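You operate a simulated robot arm through the tools that you are given. There is no shell and no other tool. Be economical: measure what you need, move in short steps, check, and stop when the job is done.

The job below is to be done with a simulated robot arm. You get a single attempt, and the scene is never put back.

JOB
Swap the oil jar's chipped stopper for the blue one.
Fine: the chipped one goes into the end cell of the desk box; run the lid all the way shut again.

Only the result counts: the job must be done as asked and must still hold three seconds after the hand-in. Knocking over, shifting, dropping, spilling or breaking anything else fails it. Lids that push on must go on centred and level and be pressed home; caps that screw on are set level and turned clockwise until they are tight.

ROBOT AND FRAMES
A 7-joint arm with a two-finger parallel gripper, fixed in place. Base frame: the origin is at the foot of the arm, x ahead of it, y to its left, z up; the work surface is at about z = 0. Units: mm, degrees, N and s.
With the tool pointing down near the work surface it reaches from about 240 to 620 mm from the base axis. Its first joint turns from -66.0 to 66.0 degrees. Payload 2.6 kg.
The tool frame sits at the grasp point between the pads (the TCP): z along the fingers, y along the line on which they close. The tips reach 30 mm beyond it. The gripper opens to 94 mm. The fingers are 28 mm wide and 10 mm thick; the gripper's body (50 by 96 mm) begins 55 mm behind the TCP.
Orientation is that of the tool frame in the base frame, as a unit quaternion [x, y, z, w]. With the fingers straight down and closing along the base's y, the tool's x points along the base's -x, its y along +y and its z along -z.

CONTROLS
- The arm moves only by the tool jog_arm. Its argument "moves" is a list of rows, each a list of 3 entries, a list of its own where there are three numbers: the shift along the tool's x, y, z in mm, then the turn, a rotation vector about the tool's x, y, z in degrees, then the opening in per cent of the stroke, from 0 (shut) to 100 (fully open). In form: [[[dx, dy, dz], [wx, wy, wz], claw], ...]. A call has 1 to 12 rows; each row shifts and turns the commanded pose from where the row before left it, along the tool's axes as they then stand. A row lasts 0.2 s, in which the tool goes at most 50 mm and 8.6 degrees; a call with a longer step from one row to the next is refused whole, and so is a gripper value outside its range. A pose out of reach is approached as far as the arm can. The call stops where the force on the tool passes 40 N (or 10 N more than at its start, if that is more) or the arm is blocked; 0.2 s more then pass. Each finger travels about 72 mm/s and halts on what it meets, pressing with about 43 N; the grip force reading is that of the motor and also rises with nothing between the fingers. The clock runs only during rows and for 0.2 s after the last one: add rows that do not move to give the fingers time. The reply holds the time, the measured pose of the TCP, the force on the tool along the base axes, the opening and the grip force, in the units named above and with some noise, and new pictures: "pictures" is both (left out), scene, wrist or none.
- Cameras (640 x 400 px; columns grow to the right, rows downward): "scene" is fixed at [34.9, 426, 577.6]; the picture's right is [-0.81, -0.59, 0.00], its down [-0.26, 0.36, -0.90] and it looks along [0.53, -0.72, -0.44] (base axes); focal length 342 px, centre (320, 200). "wrist" rides on the gripper at [76, 14, -102] in the tool frame; the picture's right is [-0.18, 0.98, 0.00], its down [-0.75, -0.14, -0.64] and it looks along [-0.63, -0.12, 0.77] (tool axes); focal length 243 px, centre (320, 200). There is no depth. A picture from a camera that has moved, and an enlarged one, comes with that camera's place and axes in the base frame and with its lens.
- zoom(camera, box): a new picture of the part [left, top, right, bottom] of that camera's present view, enlarged. No time passes.
- hand_in(): hands the job in; it is judged then, once.

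Go step by step. Nothing tells you positions but the pictures and the camera data: compare them with the known pose of the tool, close in by small moves and look again before you grip or let go. The budget is 120 turns and 170 pictures, counting those below and the enlarged ones. Unless the task says otherwise, let go and move clear before handing in, and close with one line.

The tools are called as a command line: name --argument value ..., lists and objects as JSON in quotes. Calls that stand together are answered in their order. jog_arm: Moves the arm, as the interface text tells. Its arguments: {"type":"object","properties":{"moves":{"type":"array","items":{"type":"array"}},"pictures":{"type":"string","enum":["both","scene","wrist","none"]}},"required":["moves"]} The other tools are called the same way: zoom (camera, box) takes an enlarged picture of a part of a camera's view; hand_in () hands the job in.

At the start:

```text
t: 0.0
eef_pos: [360.6, -21.1, 400.1]
tool_rot: [0.0, 1.0, 0.0, 0.0]
contact_force: [-0.1, -1.3, 0.9]
grip_width: 94.0
gripper_force: 0.1
```

scene: 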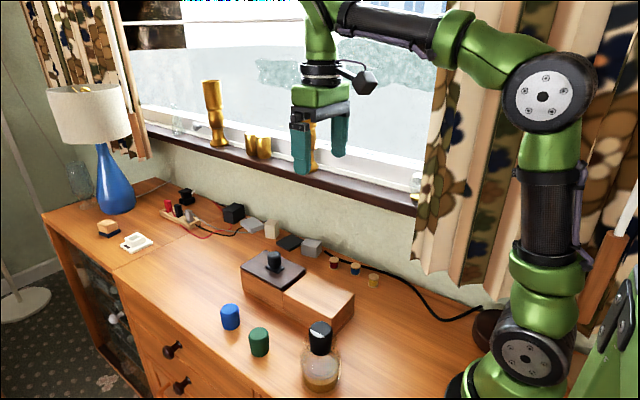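
wrist: 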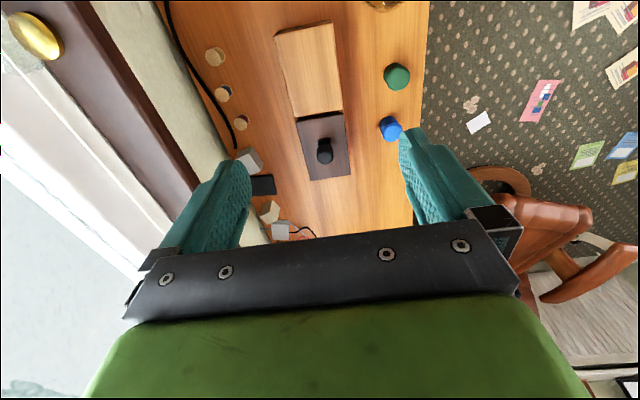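

I see a desk box with a dark, knobbed sliding panel at its far end, blue and green stoppers, and an oil jar with a black stopper. I'll zoom in for detail.

zoom --camera "scene" --box '[200, 230, 392, 350]'

zoom --camera "scene" --box '[200, 280, 392, 400]'

zoom --camera "wrist" --box '[240, 0, 440, 200]'

```text
3.33 times, centred on (296, 290) of scene
camera zoom: at [34.9, 426.0, 577.6], right [-0.81, -0.59, 0.0], down [-0.26, 0.36, -0.9], along [0.53, -0.72, -0.44], focal length 1140 px, centre (400, -100)
```

zoom: 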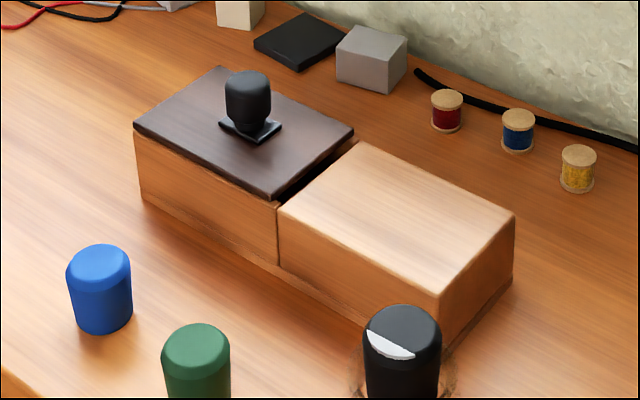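

```text
3.33 times, centred on (296, 340) of scene
camera zoom: at [34.9, 426.0, 577.6], right [-0.81, -0.59, 0.0], down [-0.26, 0.36, -0.9], along [0.53, -0.72, -0.44], focal length 1140 px, centre (400, -267)
```

zoom: 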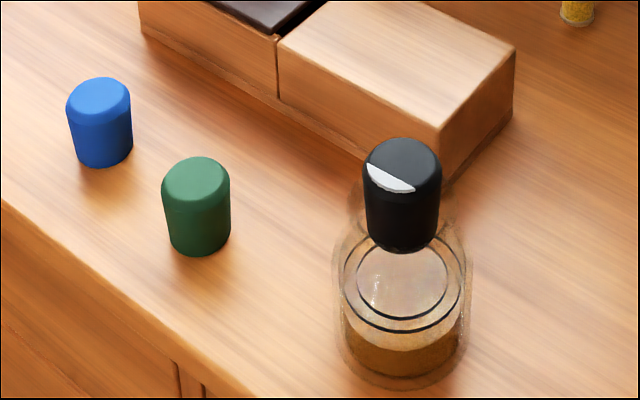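

```text
2.00 times, centred on (340, 100) of wrist
camera zoom: at [286.1, -6.5, 503.8], right [0.18, 0.98, 0.0], down [0.75, -0.14, 0.64], along [0.63, -0.12, -0.77], focal length 485 px, centre (280, 400)
```

zoom: 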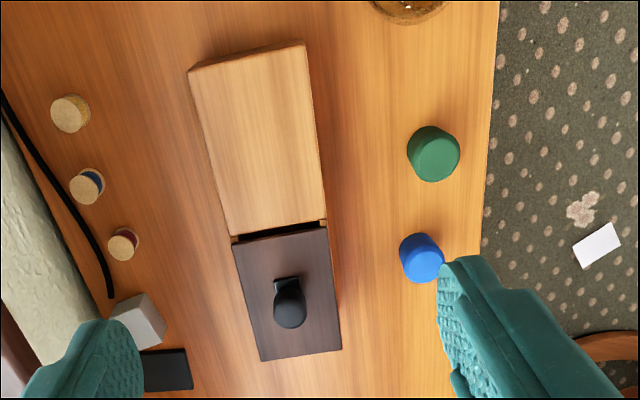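

The lid seems to be the dark panel with a knob at about (505,-38), and the lighter half is nearer the base. I'll lower the wrist camera to see how the lid works.

jog_arm --moves '[[[0, -10, 40], [0, 0, 0], 100], [[0, -10, 40], [0, 0, 0], 100], [[0, 0, 40], [0, 0, 0], 100], [[0, 0, 30], [0, 0, 0], 100], [[0, 0, 0], [0, 0, 0], 100]]' --pictures "wrist"

```text
t: 1.2
eef_pos: [362.5, -42.4, 250.4]
tool_rot: [0.0, 1.0, 0.001, 0.0]
contact_force: [0.3, 0.9, -0.6]
grip_width: 94.0
gripper_force: 0.0
camera wrist: at [288.4, -27.5, 353.7], right [0.18, 0.98, 0.0], down [0.75, -0.14, 0.64], along [0.63, -0.12, -0.77], focal length 243 px, centre (320, 200)
```

wrist: 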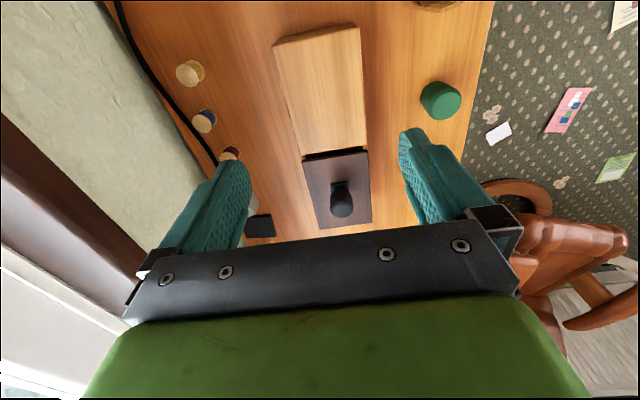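

The box is in view from nearer. I'll zoom on the gap and the lid.

zoom --camera "wrist" --box '[260, 100, 420, 240]'

zoom --camera "scene" --box '[230, 240, 360, 330]'

```text
2.86 times, centred on (340, 170) of wrist
camera zoom: at [288.4, -27.5, 353.7], right [0.18, 0.98, 0.0], down [0.75, -0.14, 0.64], along [0.63, -0.12, -0.77], focal length 693 px, centre (263, 286)
```

zoom: 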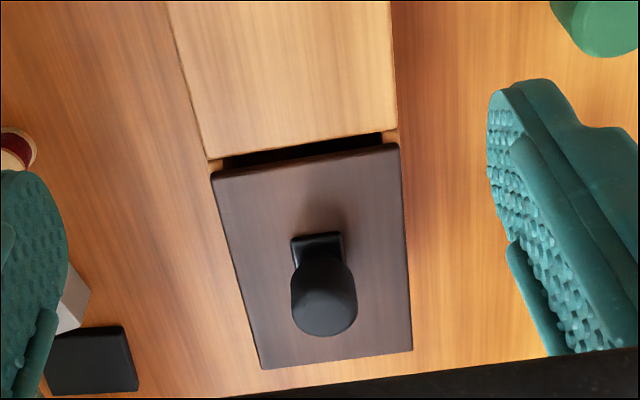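

```text
4.44 times, centred on (295, 285) of scene
camera zoom: at [34.9, 426.0, 577.6], right [-0.81, -0.59, 0.0], down [-0.26, 0.36, -0.9], along [0.53, -0.72, -0.44], focal length 1519 px, centre (431, -178)
```

zoom: 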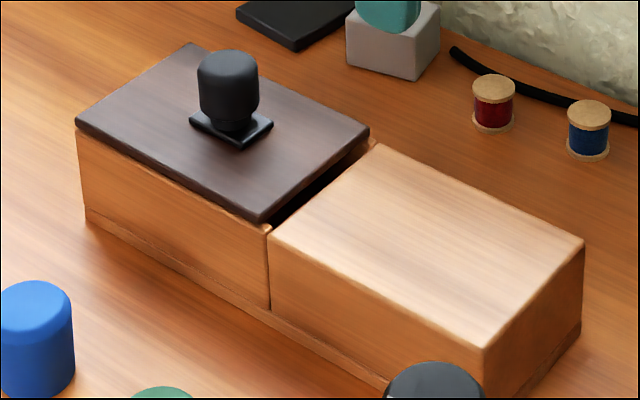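

The lid is a slab at z≈61–66 whose underside clears the 60 mm high light block, so it may slide along x. Its knob is near (512,-42), top ≈110, so I'll move above the knob and check.

jog_arm --moves '[[[-40, 0, 0], [0, 0, 0], 100], [[-40, 0, 20], [0, 0, 0], 100], [[-40, 0, 30], [0, 0, 0], 100], [[-29, 0, 20], [0, 0, 0], 100], [[0, 0, 0], [0, 0, 0], 100]]'

```text
t: 2.4
eef_pos: [513.1, -40.6, 179.9]
tool_rot: [0.0, 1.0, 0.0, 0.0]
contact_force: [0.6, 0.6, 0.2]
grip_width: 94.1
gripper_force: 0.0
camera wrist: at [437.4, -25.6, 283.3], right [0.18, 0.98, 0.0], down [0.75, -0.14, 0.64], along [0.63, -0.12, -0.77], focal length 243 px, centre (320, 200)
```

scene: 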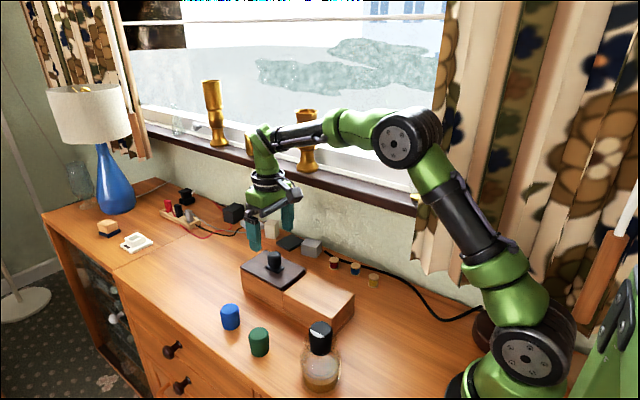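
wrist: 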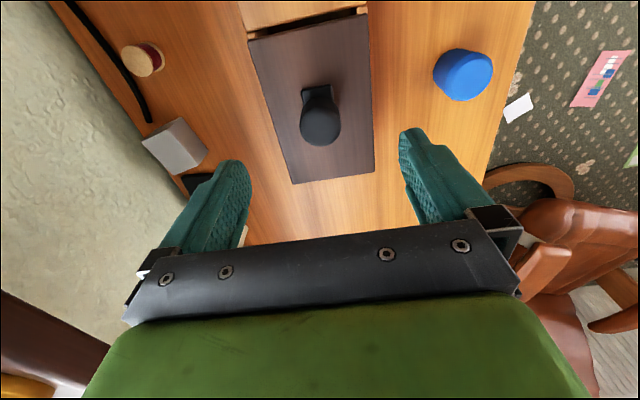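

The knob is confirmed near (512,-40). I'll lower around it and close.

jog_arm --moves '[[[0, 0, 30], [0, 0, 0], 100], [[0, 0, 30], [0, 0, 0], 100], [[0, 0, 15], [0, 0, 0], 100], [[0, 0, 0], [0, 0, 0], 60], [[0, 0, 0], [0, 0, 0], 30], [[0, 0, 0], [0, 0, 0], 25], [[0, 0, 0], [0, 0, 0], 25]]'

```text
t: 4.0
eef_pos: [508.6, -41.4, 105.4]
tool_rot: [0.0, 1.0, 0.0, 0.0]
contact_force: [-0.1, 2.5, -0.9]
grip_width: 31.3
gripper_force: 43.1
camera wrist: at [434.3, -25.4, 209.2], right [0.18, 0.98, 0.0], down [0.75, -0.14, 0.64], along [0.63, -0.12, -0.77], focal length 243 px, centre (320, 200)
```

scene: 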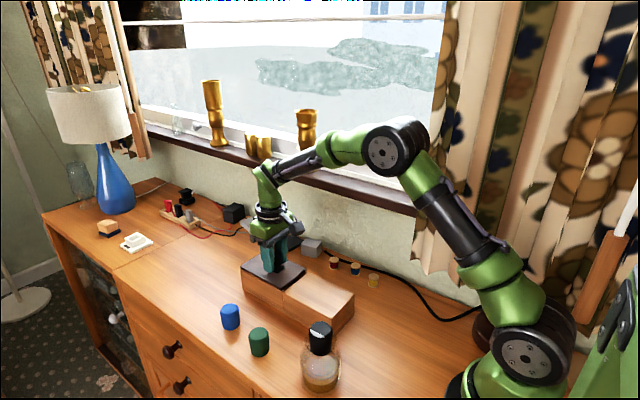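
wrist: 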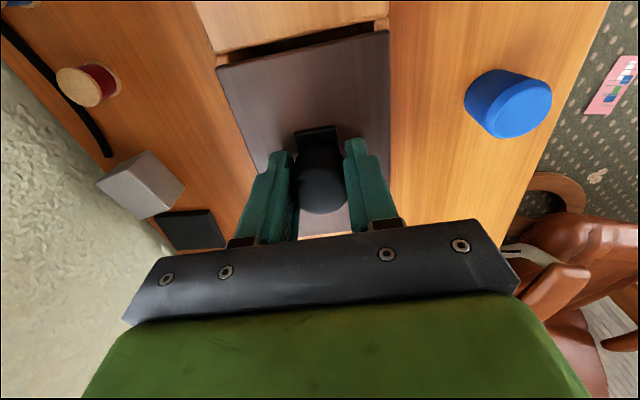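

I have the knob. I'll try a small slide toward the base.

jog_arm --moves '[[[4, 0, 0], [0, 0, 0], 25], [[4, 0, 0], [0, 0, 0], 25], [[4, 0, 0], [0, 0, 0], 25], [[0, 0, 0], [0, 0, 0], 25]]'

```text
t: 5.0
eef_pos: [497.7, -41.7, 105.8]
tool_rot: [0.0, 1.0, 0.0, 0.0]
contact_force: [0.9, 1.8, -1.0]
grip_width: 31.5
gripper_force: 42.4
camera wrist: at [422.9, -26.9, 209.3], right [0.18, 0.98, 0.0], down [0.75, -0.14, 0.64], along [0.63, -0.12, -0.77], focal length 243 px, centre (320, 200)
```

scene: 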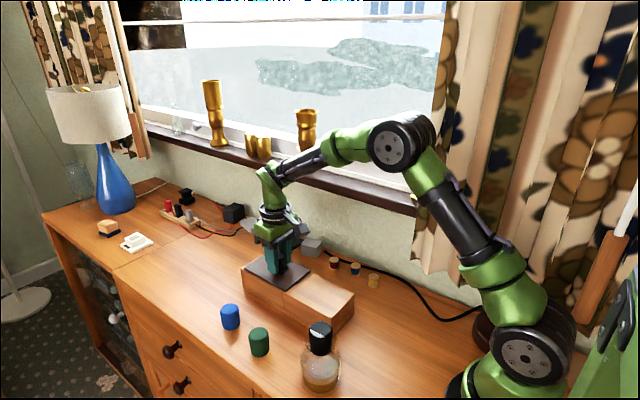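
wrist: 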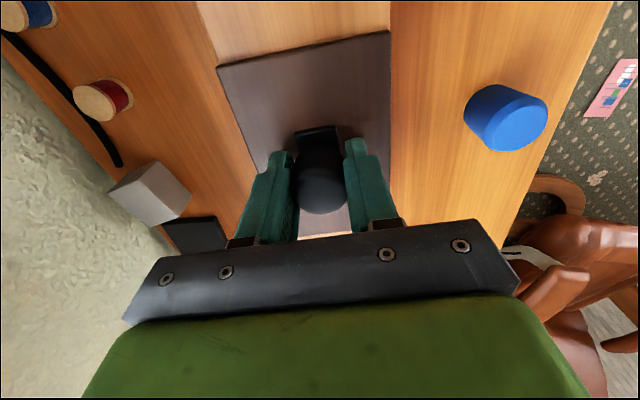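

It slides freely over the light block, so opening is toward the base. I'll continue in steps.

jog_arm --moves '[[[8, 0, 0], [0, 0, 0], 25], [[12, 0, 0], [0, 0, 0], 25], [[12, 0, 0], [0, 0, 0], 25], [[12, 0, 0], [0, 0, 0], 25], [[12, 0, 0], [0, 0, 0], 25], [[0, 0, 0], [0, 0, 0], 25]]'

```text
t: 6.4
eef_pos: [440.8, -43.7, 106.3]
tool_rot: [0.0, 1.0, 0.0, -0.001]
contact_force: [-0.4, -0.1, -0.2]
grip_width: 31.1
gripper_force: 42.5
camera wrist: at [365.9, -27.6, 209.8], right [0.18, 0.98, 0.0], down [0.75, -0.14, 0.64], along [0.63, -0.12, -0.77], focal length 243 px, centre (320, 200)
```

scene: 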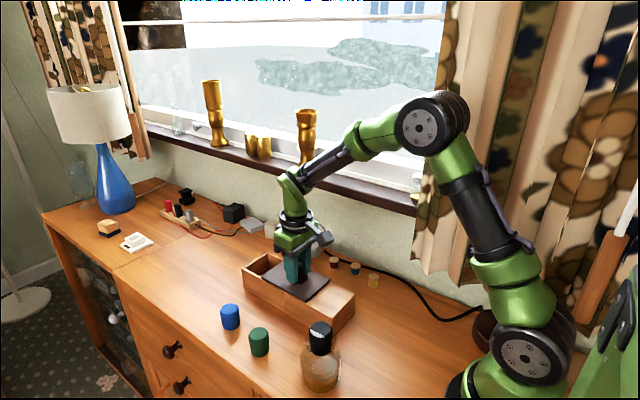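
wrist: 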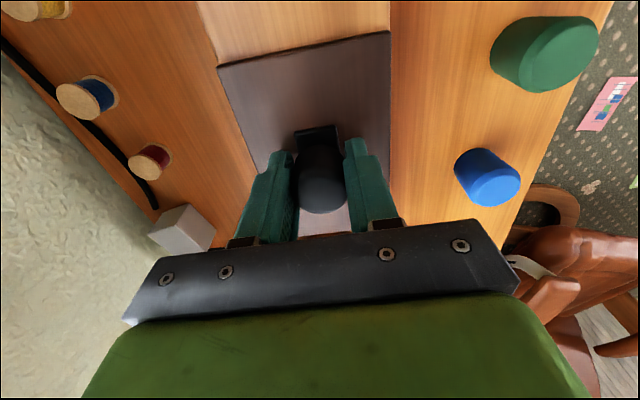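

The far cell is opening. I'll continue toward full opening.

jog_arm --moves '[[[12, 0, 0], [0, 0, 0], 25], [[12, 0, 0], [0, 0, 0], 25], [[12, 0, 0], [0, 0, 0], 25], [[12, 0, 0], [0, 0, 0], 25], [[0, 0, 0], [0, 0, 0], 25]]'

zoom --camera "scene" --box '[220, 230, 380, 330]'

```text
t: 7.6
eef_pos: [395.3, -42.1, 106.4]
tool_rot: [0.0, 1.0, 0.001, 0.0]
contact_force: [-1.3, 0.3, 6.2]
grip_width: 31.4
gripper_force: 42.8
camera wrist: at [319.8, -27.3, 209.8], right [0.18, 0.98, 0.0], down [0.75, -0.14, 0.64], along [0.63, -0.12, -0.77], focal length 243 px, centre (320, 200)
```

scene: 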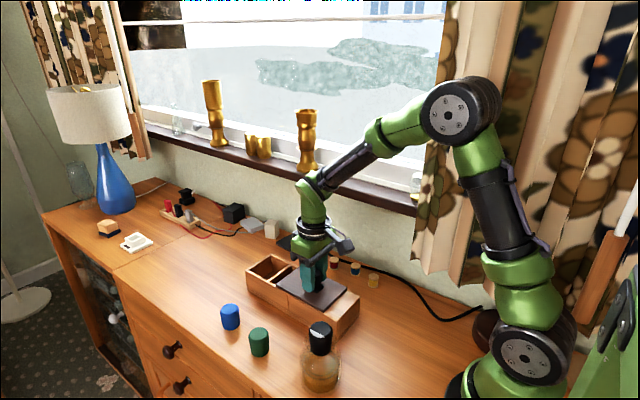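
wrist: 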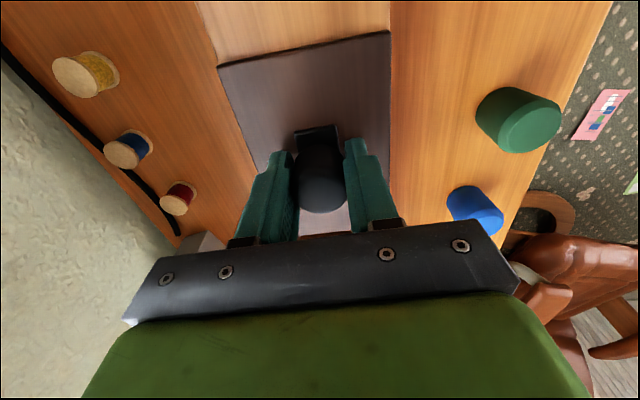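

```text
4.00 times, centred on (300, 280) of scene
camera zoom: at [34.8, 426.0, 577.6], right [-0.81, -0.59, 0.0], down [-0.26, 0.36, -0.9], along [0.53, -0.72, -0.44], focal length 1368 px, centre (400, -120)
```

zoom: 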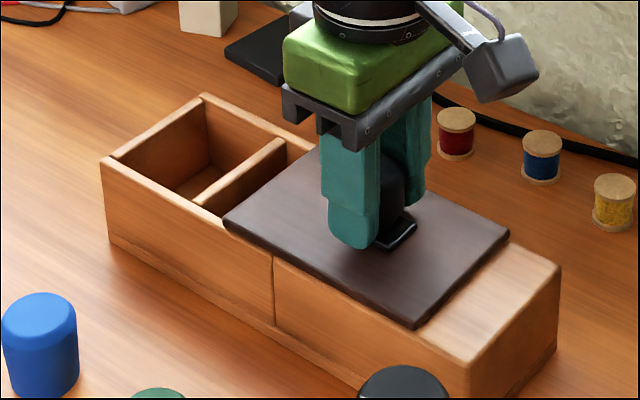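

The lid reached its stop and apparently dragged the box about 12 mm toward the base; closing the lid back to the original knob position should push it back. I'll release the knob, rise and look at the cells.

jog_arm --moves '[[[0, 0, 0], [0, 0, 0], 40], [[0, 0, 0], [0, 0, 0], 60], [[0, 0, 0], [0, 0, 0], 60], [[0, 0, 30], [0, 0, 0], 60]]' --pictures "none"

```text
t: 8.5
eef_pos: [402.3, -42.9, 101.0]
tool_rot: [0.0, 1.0, -0.001, 0.011]
contact_force: [0.2, 0.2, 3.6]
grip_width: 56.5
gripper_force: 0.1
stopped in row 4: the force on the tool passed its limit (the readings are from after the stop); the commanded pose is now the measured one
```

I moved the wrong way (down) and briefly touched the lid. I'll back straight up now and check that nothing was disturbed.

jog_arm --moves '[[[0, 0, -10], [0, 0, 0], 80], [[0, 0, -30], [0, 0, 0], 80], [[0, 0, -40], [0, 0, 0], 100], [[0, 0, -40], [0, 0, 0], 100], [[0, 0, 0], [0, 0, 0], 100]]'

zoom --camera "scene" --box '[220, 230, 380, 330]'

zoom --camera "wrist" --box '[240, 60, 440, 240]'

```text
t: 9.7
eef_pos: [396.0, -40.7, 220.9]
tool_rot: [0.001, 1.0, -0.001, 0.009]
contact_force: [-0.2, -0.2, -0.2]
grip_width: 94.2
gripper_force: 0.0
camera wrist: at [319.0, -26.0, 322.4], right [0.18, 0.98, 0.0], down [0.74, -0.14, 0.66], along [0.65, -0.12, -0.75], focal length 243 px, centre (320, 200)
```

scene: 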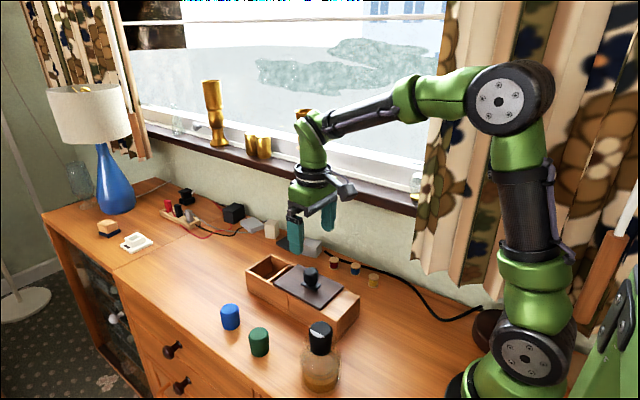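
wrist: 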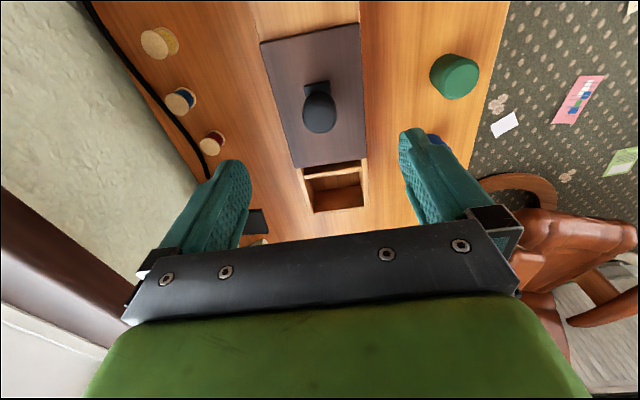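

```text
4.00 times, centred on (300, 280) of scene
camera zoom: at [34.9, 426.0, 577.6], right [-0.81, -0.59, 0.0], down [-0.26, 0.36, -0.9], along [0.53, -0.72, -0.44], focal length 1368 px, centre (400, -120)
```

zoom: 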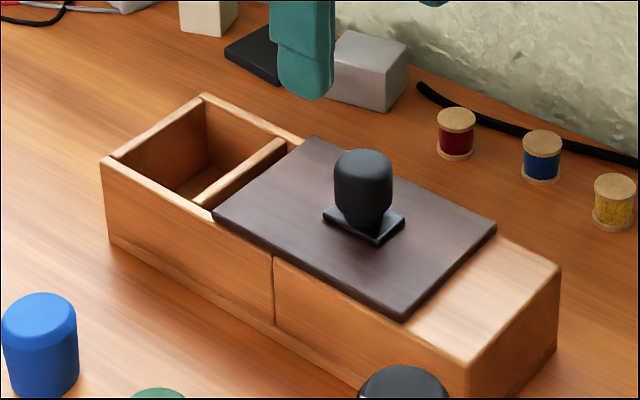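

```text
2.22 times, centred on (340, 150) of wrist
camera zoom: at [319.0, -26.0, 322.4], right [0.18, 0.98, 0.0], down [0.74, -0.14, 0.66], along [0.65, -0.12, -0.75], focal length 539 px, centre (276, 311)
```

zoom: 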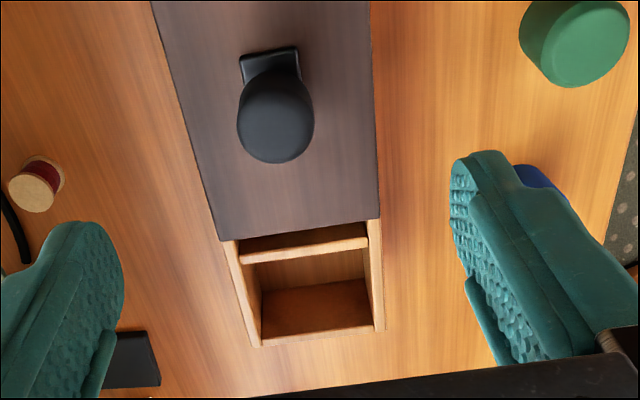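

The end cell is open, spanning about x 508–570 and y -75…-8, centred near (539,-42). Next I'll correct the slight tilt and move over to view the jar.

jog_arm --moves '[[[10, 25, -30], [0, 1.0, 0], 100], [[18, 25, -30], [0, 0, 0], 100], [[19, 25, -20], [0, 0, 0], 100], [[19, 25, 0], [0, 0, 0], 100], [[0, 0, 0], [0, 0, 0], 100]]' --pictures "wrist"

zoom --camera "wrist" --box '[280, 0, 480, 120]'

zoom --camera "scene" --box '[280, 310, 380, 400]'

```text
t: 10.9
eef_pos: [331.1, 62.6, 300.2]
tool_rot: [0.0, 1.0, 0.0, 0.002]
contact_force: [-0.2, -0.3, -0.5]
grip_width: 94.1
gripper_force: 0.0
camera wrist: at [256.2, 77.2, 402.3], right [0.18, 0.98, 0.0], down [0.75, -0.14, 0.65], along [0.63, -0.12, -0.76], focal length 243 px, centre (320, 200)
```

wrist: 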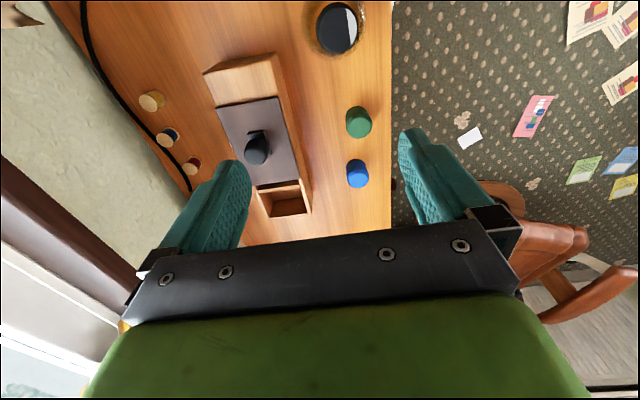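

```text
3.20 times, centred on (380, 60) of wrist
camera zoom: at [256.2, 77.2, 402.3], right [0.18, 0.98, 0.0], down [0.75, -0.14, 0.65], along [0.63, -0.12, -0.76], focal length 776 px, centre (128, 648)
```

zoom: 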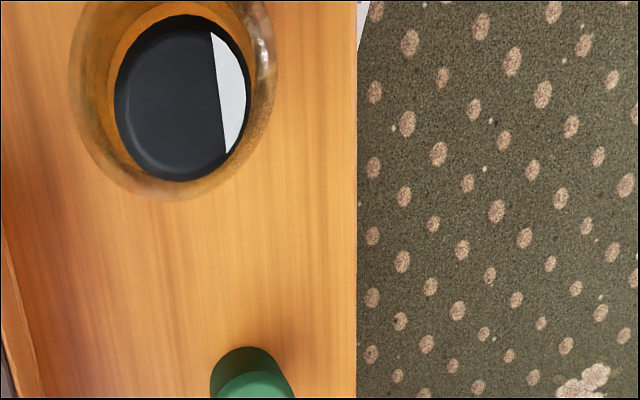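

```text
4.44 times, centred on (330, 355) of scene
camera zoom: at [34.8, 426.0, 577.6], right [-0.81, -0.59, 0.0], down [-0.26, 0.36, -0.9], along [0.53, -0.72, -0.44], focal length 1519 px, centre (276, -489)
```

zoom: 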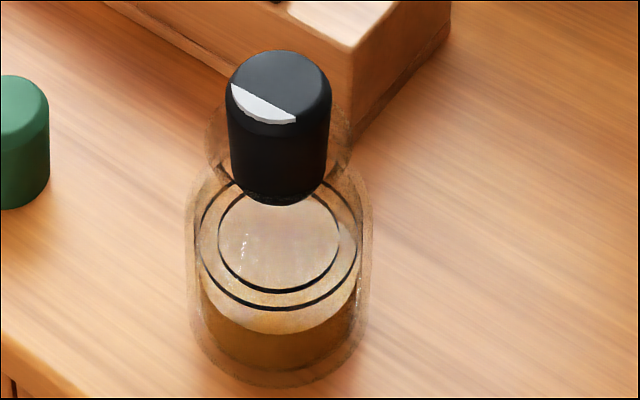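

The stopper's top is at about (282,87,125), roughly 38 mm across. I'll zoom further to find the glass rim height.

zoom --camera "scene" --box '[295, 312, 347, 354]'

zoom --camera "scene" --box '[210, 290, 280, 360]'

zoom --camera "wrist" --box '[290, 0, 410, 200]'

```text
9.52 times, centred on (321, 333) of scene
camera zoom: at [34.8, 426.0, 577.6], right [-0.81, -0.59, 0.0], down [-0.26, 0.36, -0.9], along [0.53, -0.72, -0.44], focal length 3256 px, centre (310, -1067)
```

zoom: 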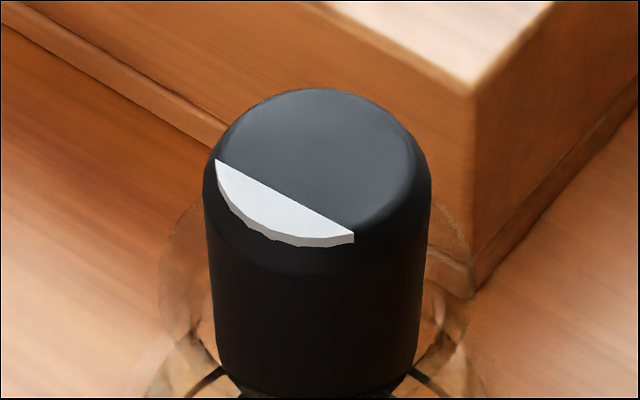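

```text
5.71 times, centred on (245, 325) of scene
camera zoom: at [34.8, 426.0, 577.6], right [-0.81, -0.59, 0.0], down [-0.26, 0.36, -0.9], along [0.53, -0.72, -0.44], focal length 1954 px, centre (749, -514)
```

zoom: 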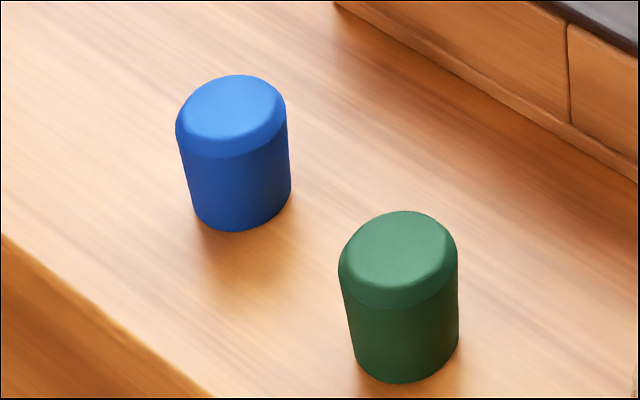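

```text
2.00 times, centred on (350, 100) of wrist
camera zoom: at [256.2, 77.2, 402.3], right [0.18, 0.98, 0.0], down [0.75, -0.14, 0.65], along [0.63, -0.12, -0.76], focal length 485 px, centre (260, 400)
```

zoom: 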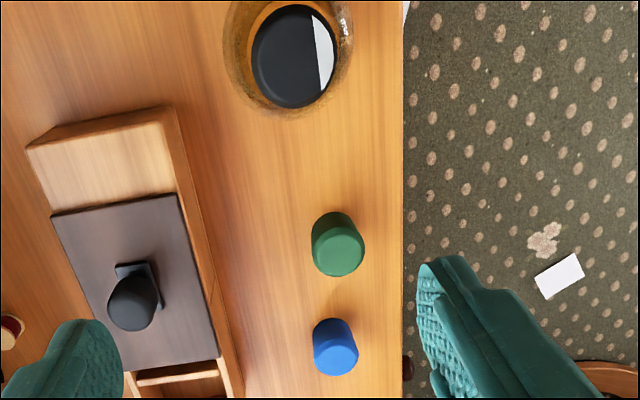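

The black cap is about 40 mm tall, sitting on the neck at z≈85, with sides fully exposed; the blue one has the same shape. I'll move above the jar with open fingers and check alignment.

jog_arm --moves '[[[25, 12, 20], [0, -0.2, 0], 100], [[24, 12.5, 35], [0, 0, 0], 100], [[0, 0, 35], [0, 0, 0], 100], [[0, 0, 25], [0, 0, 0], 100], [[0, 0, 0], [0, 0, 0], 100]]'

zoom --camera "wrist" --box '[240, 60, 400, 220]'

```text
t: 12.1
eef_pos: [285.1, 85.6, 182.8]
tool_rot: [0.0, 1.0, -0.001, 0.004]
contact_force: [0.1, -0.3, -0.8]
grip_width: 94.0
gripper_force: 0.0
camera wrist: at [210.2, 101.4, 284.9], right [0.18, 0.98, 0.0], down [0.75, -0.14, 0.65], along [0.64, -0.12, -0.76], focal length 243 px, centre (320, 200)
```

scene: 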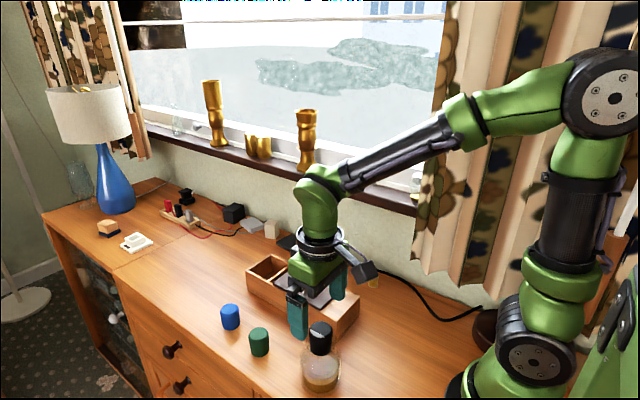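
wrist: 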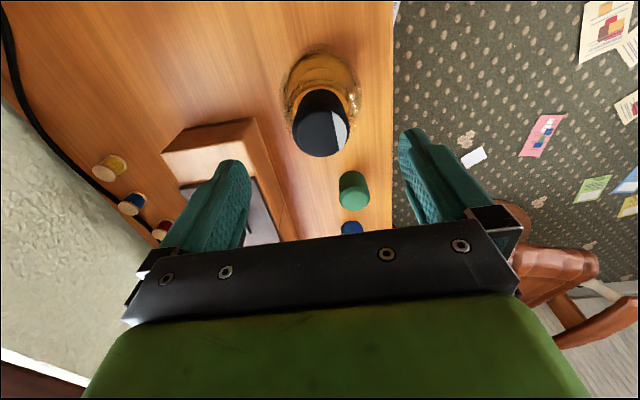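

```text
2.50 times, centred on (320, 140) of wrist
camera zoom: at [210.2, 101.4, 284.9], right [0.18, 0.98, 0.0], down [0.75, -0.14, 0.65], along [0.64, -0.12, -0.76], focal length 606 px, centre (320, 350)
```

zoom: 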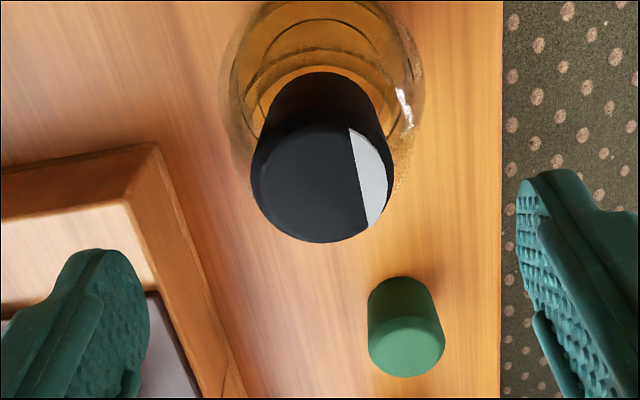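

Alignment is good laterally; I'll shift 2.5 mm toward the base, correct the slight tilt, descend and close on the cap.

jog_arm --moves '[[[2.5, 0.3, 15], [0, 0.45, 0], 100], [[0, 0, 25], [0, 0, 0], 80], [[0, 0, 20], [0, 0, 0], 70], [[0, 0, 7], [0, 0, 0], 60], [[0, 0, 0], [0, 0, 0], 60]]'

zoom --camera "scene" --box '[270, 290, 390, 400]'

zoom --camera "wrist" --box '[220, 80, 420, 260]'

```text
t: 13.3
eef_pos: [282.1, 84.9, 114.9]
tool_rot: [0.0, 1.0, -0.001, 0.0]
contact_force: [0.4, 2.9, -0.7]
grip_width: 57.5
gripper_force: 1.1
camera wrist: at [207.1, 99.4, 219.2], right [0.18, 0.98, 0.0], down [0.75, -0.14, 0.64], along [0.63, -0.12, -0.77], focal length 243 px, centre (320, 200)
```

scene: 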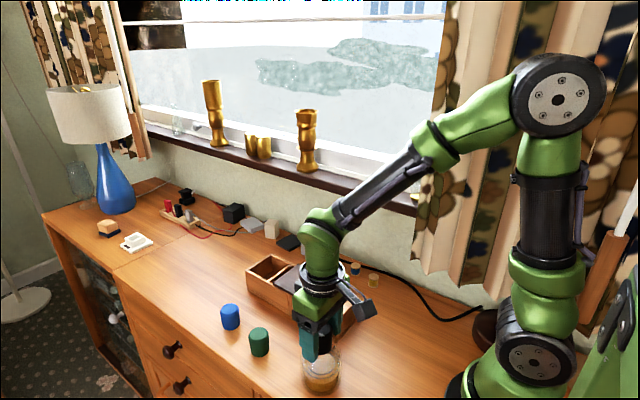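
wrist: 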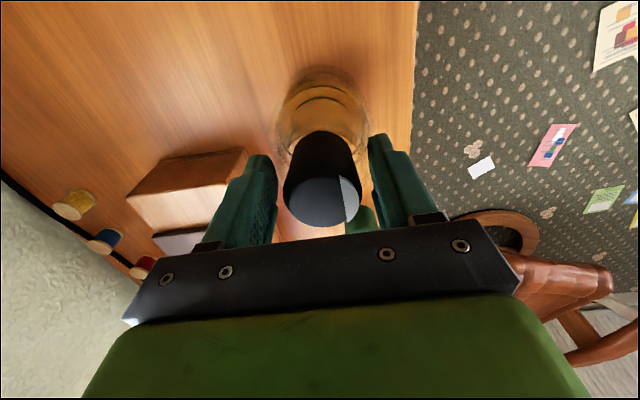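

```text
3.64 times, centred on (330, 345) of scene
camera zoom: at [34.9, 426.0, 577.6], right [-0.81, -0.59, 0.0], down [-0.26, 0.36, -0.9], along [0.53, -0.72, -0.44], focal length 1243 px, centre (284, -327)
```

zoom: 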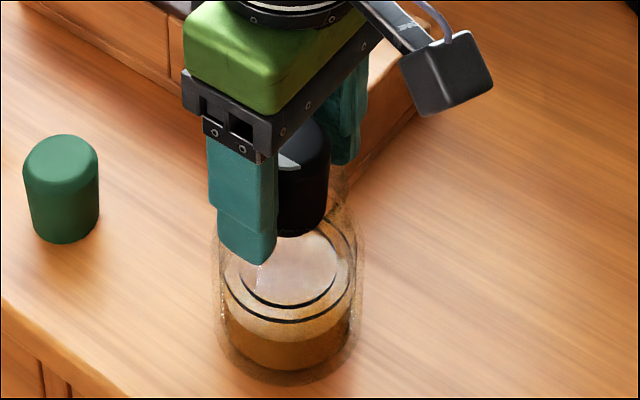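

```text
2.22 times, centred on (320, 170) of wrist
camera zoom: at [207.1, 99.4, 219.2], right [0.18, 0.98, 0.0], down [0.75, -0.14, 0.64], along [0.63, -0.12, -0.77], focal length 539 px, centre (320, 267)
```

zoom: 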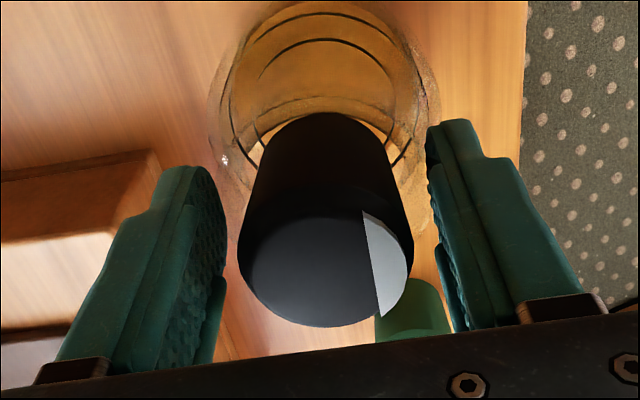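

The cap is about 1 mm off in y; I'll correct it and close the grip.

jog_arm --moves '[[[0, 1.2, 0], [0, 0, 0], 60], [[0, 0, 0], [0, 0, 0], 50], [[0, 0, 0], [0, 0, 0], 42], [[0, 0, 0], [0, 0, 0], 32], [[0, 0, 0], [0, 0, 0], 30], [[0, 0, 0], [0, 0, 0], 30]]' --pictures "wrist"

```text
t: 14.7
eef_pos: [281.0, 84.2, 115.1]
tool_rot: [-0.001, 1.0, 0.0, 0.001]
contact_force: [1.1, -1.9, 0.8]
grip_width: 55.2
gripper_force: 43.0
camera wrist: at [206.3, 100.0, 219.2], right [0.18, 0.98, 0.0], down [0.75, -0.14, 0.64], along [0.63, -0.12, -0.77], focal length 243 px, centre (320, 200)
```

wrist: 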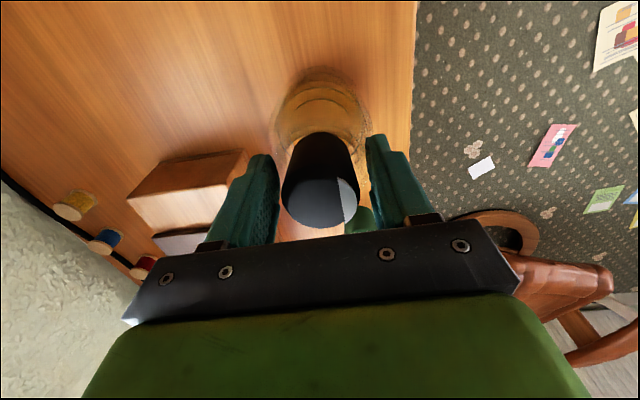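

The fingers stopped at 55 mm, so they met the glass collar rather than the cap. I'll open, raise so the tips are around z=108, and inspect before trying again.

jog_arm --moves '[[[0, 0, 0], [0, 0, 0], 65], [[0, 0, 0], [0, 0, 0], 70], [[0, 1.5, -12], [0, 0, 0], 70], [[0, 0, -12], [0, 0, 0], 70], [[0, 0, 0], [0, 0, 0], 70]]' --pictures "wrist"

zoom --camera "scene" --box '[285, 320, 365, 400]'

zoom --camera "wrist" --box '[240, 50, 400, 230]'

```text
t: 15.9
eef_pos: [279.6, 85.6, 141.3]
tool_rot: [0.0, 1.0, -0.001, 0.0]
contact_force: [0.3, -0.4, -0.2]
grip_width: 65.9
gripper_force: 0.1
camera wrist: at [205.4, 100.6, 245.2], right [0.18, 0.98, 0.0], down [0.75, -0.14, 0.64], along [0.63, -0.12, -0.77], focal length 243 px, centre (320, 200)
```

wrist: 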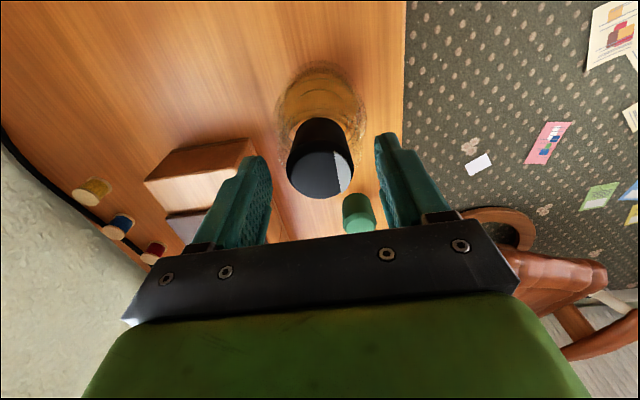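

```text
5.00 times, centred on (325, 360) of scene
camera zoom: at [34.9, 426.0, 577.6], right [-0.81, -0.59, 0.0], down [-0.26, 0.36, -0.9], along [0.53, -0.72, -0.44], focal length 1709 px, centre (295, -600)
```

zoom: 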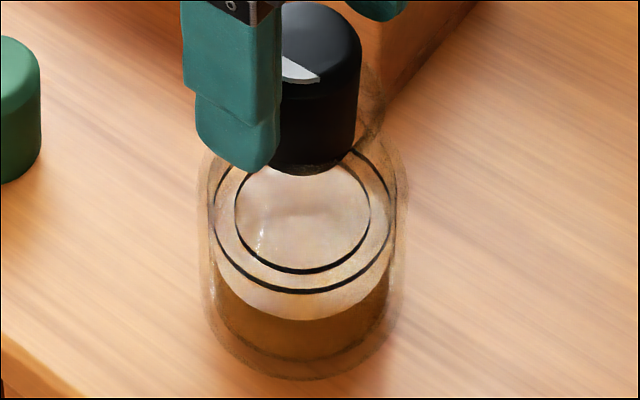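

```text
2.22 times, centred on (320, 140) of wrist
camera zoom: at [205.4, 100.6, 245.2], right [0.18, 0.98, 0.0], down [0.75, -0.14, 0.64], along [0.63, -0.12, -0.77], focal length 539 px, centre (320, 333)
```

zoom: 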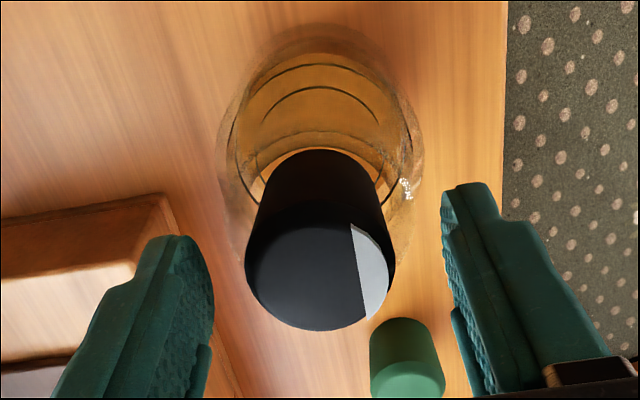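

The cap is centred now and the tips are at z≈111. I'll close and see at which width the fingers stop.

jog_arm --moves '[[[0, 0, 0], [0, 0, 0], 55], [[0, 0, 0], [0, 0, 0], 45], [[0, 0, 0], [0, 0, 0], 35], [[0, 0, 0], [0, 0, 0], 32], [[0, 0, 0], [0, 0, 0], 32]]' --pictures "wrist"

zoom --camera "scene" --box '[285, 320, 365, 400]'

```text
t: 17.1
eef_pos: [279.9, 84.9, 140.9]
tool_rot: [0.0, 1.0, 0.0, 0.0]
contact_force: [-0.5, -1.5, 0.2]
grip_width: 38.7
gripper_force: 43.1
camera wrist: at [205.4, 100.6, 245.0], right [0.18, 0.98, 0.0], down [0.75, -0.14, 0.64], along [0.63, -0.12, -0.77], focal length 243 px, centre (320, 200)
```

wrist: 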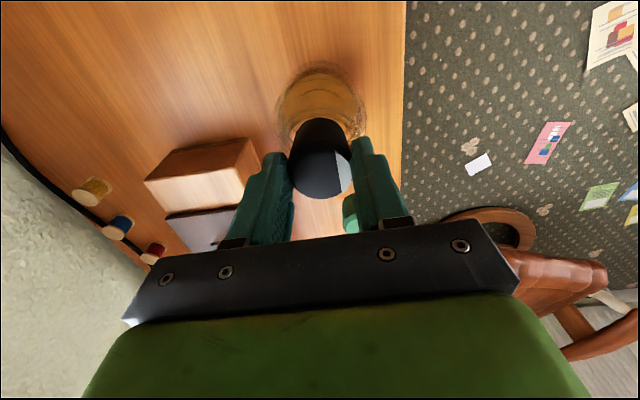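

```text
5.00 times, centred on (325, 360) of scene
camera zoom: at [34.9, 426.0, 577.6], right [-0.81, -0.59, 0.0], down [-0.26, 0.36, -0.9], along [0.53, -0.72, -0.44], focal length 1709 px, centre (295, -600)
```

zoom: 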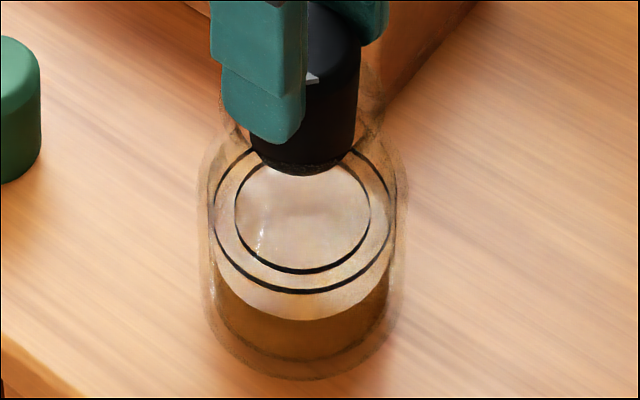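

I have the cap at 38.7 mm. I'll pull up gently to see whether it comes free.

jog_arm --moves '[[[0, 0, -2], [0, 0, 0], 30], [[0, 0, -2], [0, 0, 0], 30], [[0, 0, 0], [0, 0, 0], 30]]' --pictures "none"

zoom --camera "scene" --box '[285, 320, 365, 400]'

```text
t: 17.9
eef_pos: [280.2, 84.2, 145.0]
tool_rot: [0.0, 1.0, -0.001, -0.001]
contact_force: [0.7, 0.3, -0.6]
grip_width: 38.4
gripper_force: 42.9
```

```text
5.00 times, centred on (325, 360) of scene
camera zoom: at [34.9, 426.0, 577.6], right [-0.81, -0.59, 0.0], down [-0.26, 0.36, -0.9], along [0.53, -0.72, -0.44], focal length 1709 px, centre (295, -600)
```

zoom: 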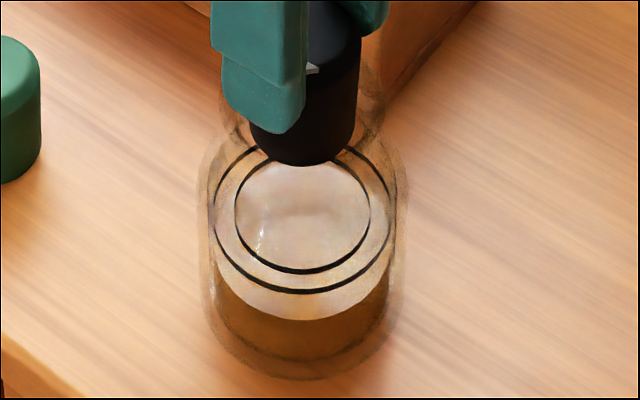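

The stopper slides out freely while the jar stays put. I'll lift it straight out.

jog_arm --moves '[[[0, 0, -8], [0, 0, 0], 30], [[0, 0, -12], [0, 0, 0], 30], [[0, 0, -20], [0, 0, 0], 30], [[0, 0, -25], [0, 0, 0], 30], [[0, 0, -25], [0, 0, 0], 30], [[0, 0, 0], [0, 0, 0], 30]]'

zoom --camera "scene" --box '[265, 280, 385, 400]'

zoom --camera "wrist" --box '[240, 50, 400, 230]'

```text
t: 19.3
eef_pos: [280.5, 85.5, 236.1]
tool_rot: [0.0, 1.0, -0.001, 0.0]
contact_force: [0.3, -0.4, -1.1]
grip_width: 38.2
gripper_force: 42.7
camera wrist: at [206.4, 100.8, 339.2], right [0.18, 0.98, 0.0], down [0.75, -0.14, 0.64], along [0.63, -0.12, -0.77], focal length 243 px, centre (320, 200)
```

scene: 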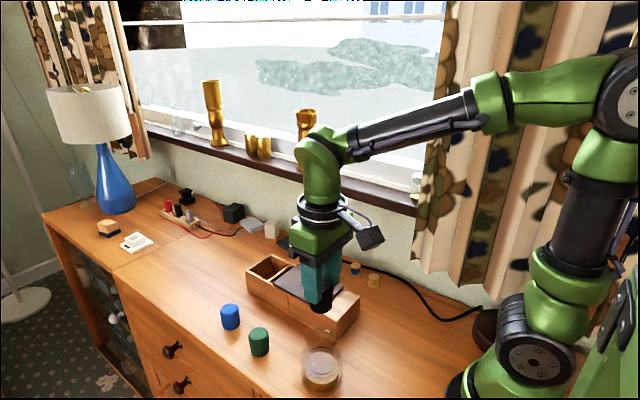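
wrist: 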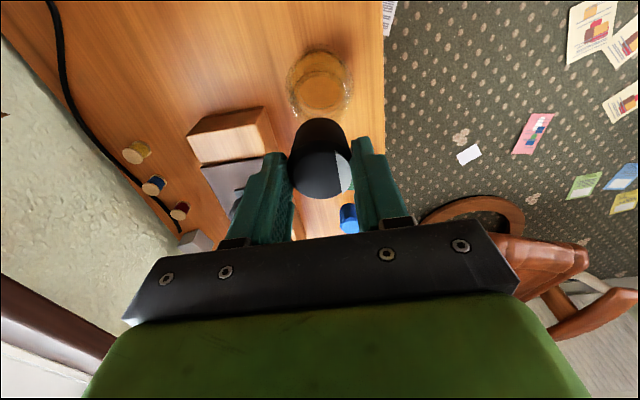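

```text
3.33 times, centred on (325, 340) of scene
camera zoom: at [34.9, 426.0, 577.6], right [-0.81, -0.59, 0.0], down [-0.26, 0.36, -0.9], along [0.53, -0.72, -0.44], focal length 1140 px, centre (303, -267)
```

zoom: 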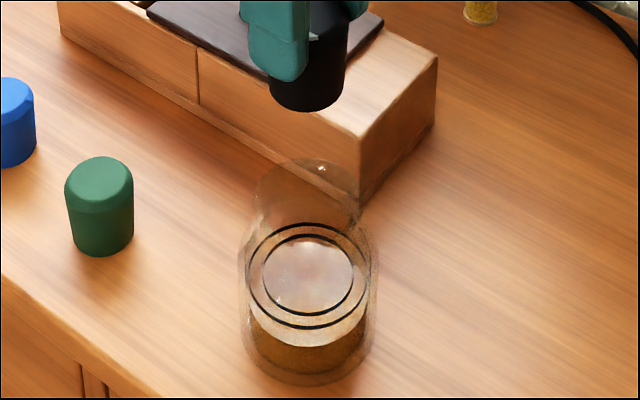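

```text
2.22 times, centred on (320, 140) of wrist
camera zoom: at [206.4, 100.8, 339.2], right [0.18, 0.98, 0.0], down [0.75, -0.14, 0.64], along [0.63, -0.12, -0.77], focal length 539 px, centre (320, 333)
```

zoom: 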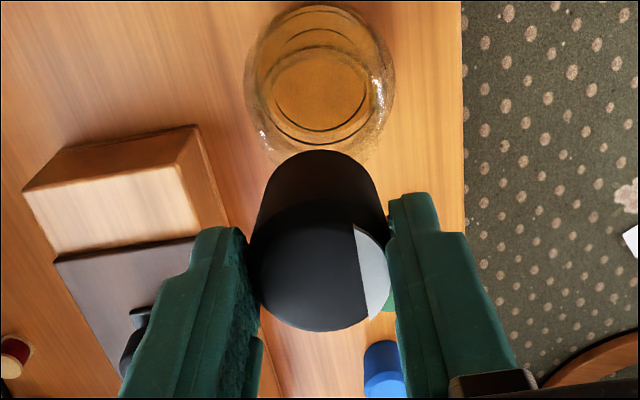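

The stopper is out and the jar undisturbed. I'll carry it above the end cell.

jog_arm --moves '[[[-20, -10, 0], [0, 0, 0], 30], [[-37, -18, 0], [0, 0, 0], 30], [[-37, -18, 0], [0, 0, 0], 30], [[-37, -18, 0], [0, 0, 0], 30], [[-37, -18, 0], [0, 0, 0], 30], [[-37, -18, 0], [0, 0, 0], 30], [[-33, -17.5, 0], [0, 0, 0], 30], [[-20, -10, 0], [0, 0, 0], 30], [[0, 0, 20], [0, 0, 0], 30], [[0, 0, 0], [0, 0, 0], 30]]'

zoom --camera "wrist" --box '[220, 50, 420, 250]'

zoom --camera "scene" --box '[220, 200, 360, 320]'

```text
t: 21.5
eef_pos: [539.2, -42.0, 215.1]
tool_rot: [-0.001, 1.0, 0.0, 0.0]
contact_force: [0.2, -0.6, -0.4]
grip_width: 38.2
gripper_force: 43.0
camera wrist: at [464.6, -27.0, 318.6], right [0.18, 0.98, 0.0], down [0.75, -0.14, 0.64], along [0.63, -0.12, -0.77], focal length 243 px, centre (320, 200)
```

scene: 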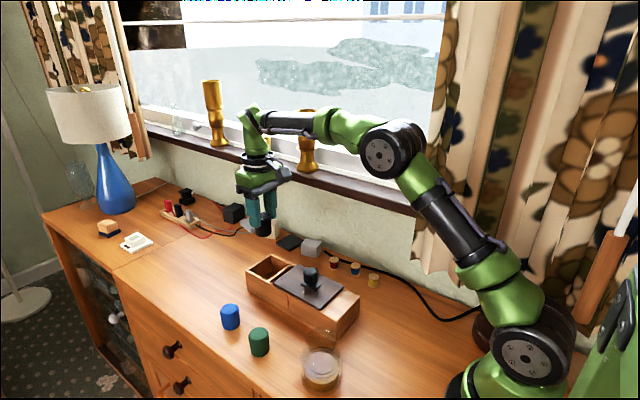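
wrist: 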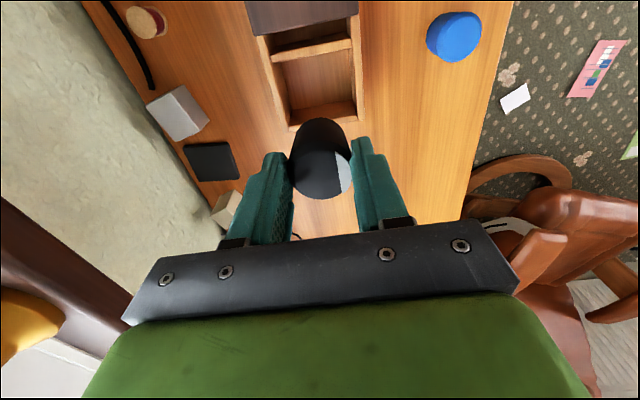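

```text
2.00 times, centred on (320, 150) of wrist
camera zoom: at [464.6, -27.0, 318.6], right [0.18, 0.98, 0.0], down [0.75, -0.14, 0.64], along [0.63, -0.12, -0.77], focal length 485 px, centre (320, 300)
```

zoom: 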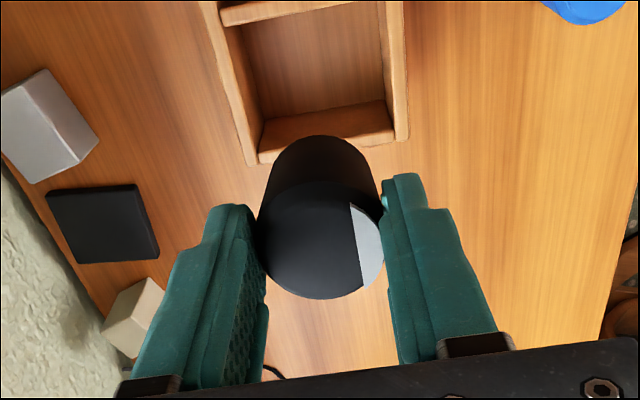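

```text
3.33 times, centred on (290, 260) of scene
camera zoom: at [34.9, 426.0, 577.6], right [-0.81, -0.59, 0.0], down [-0.26, 0.36, -0.9], along [0.53, -0.72, -0.44], focal length 1140 px, centre (420, 0)
```

zoom: 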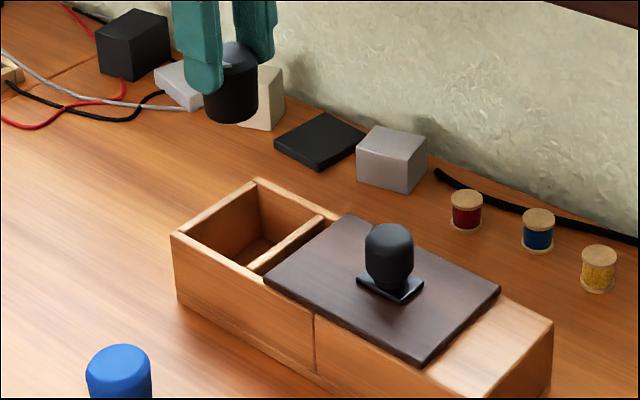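

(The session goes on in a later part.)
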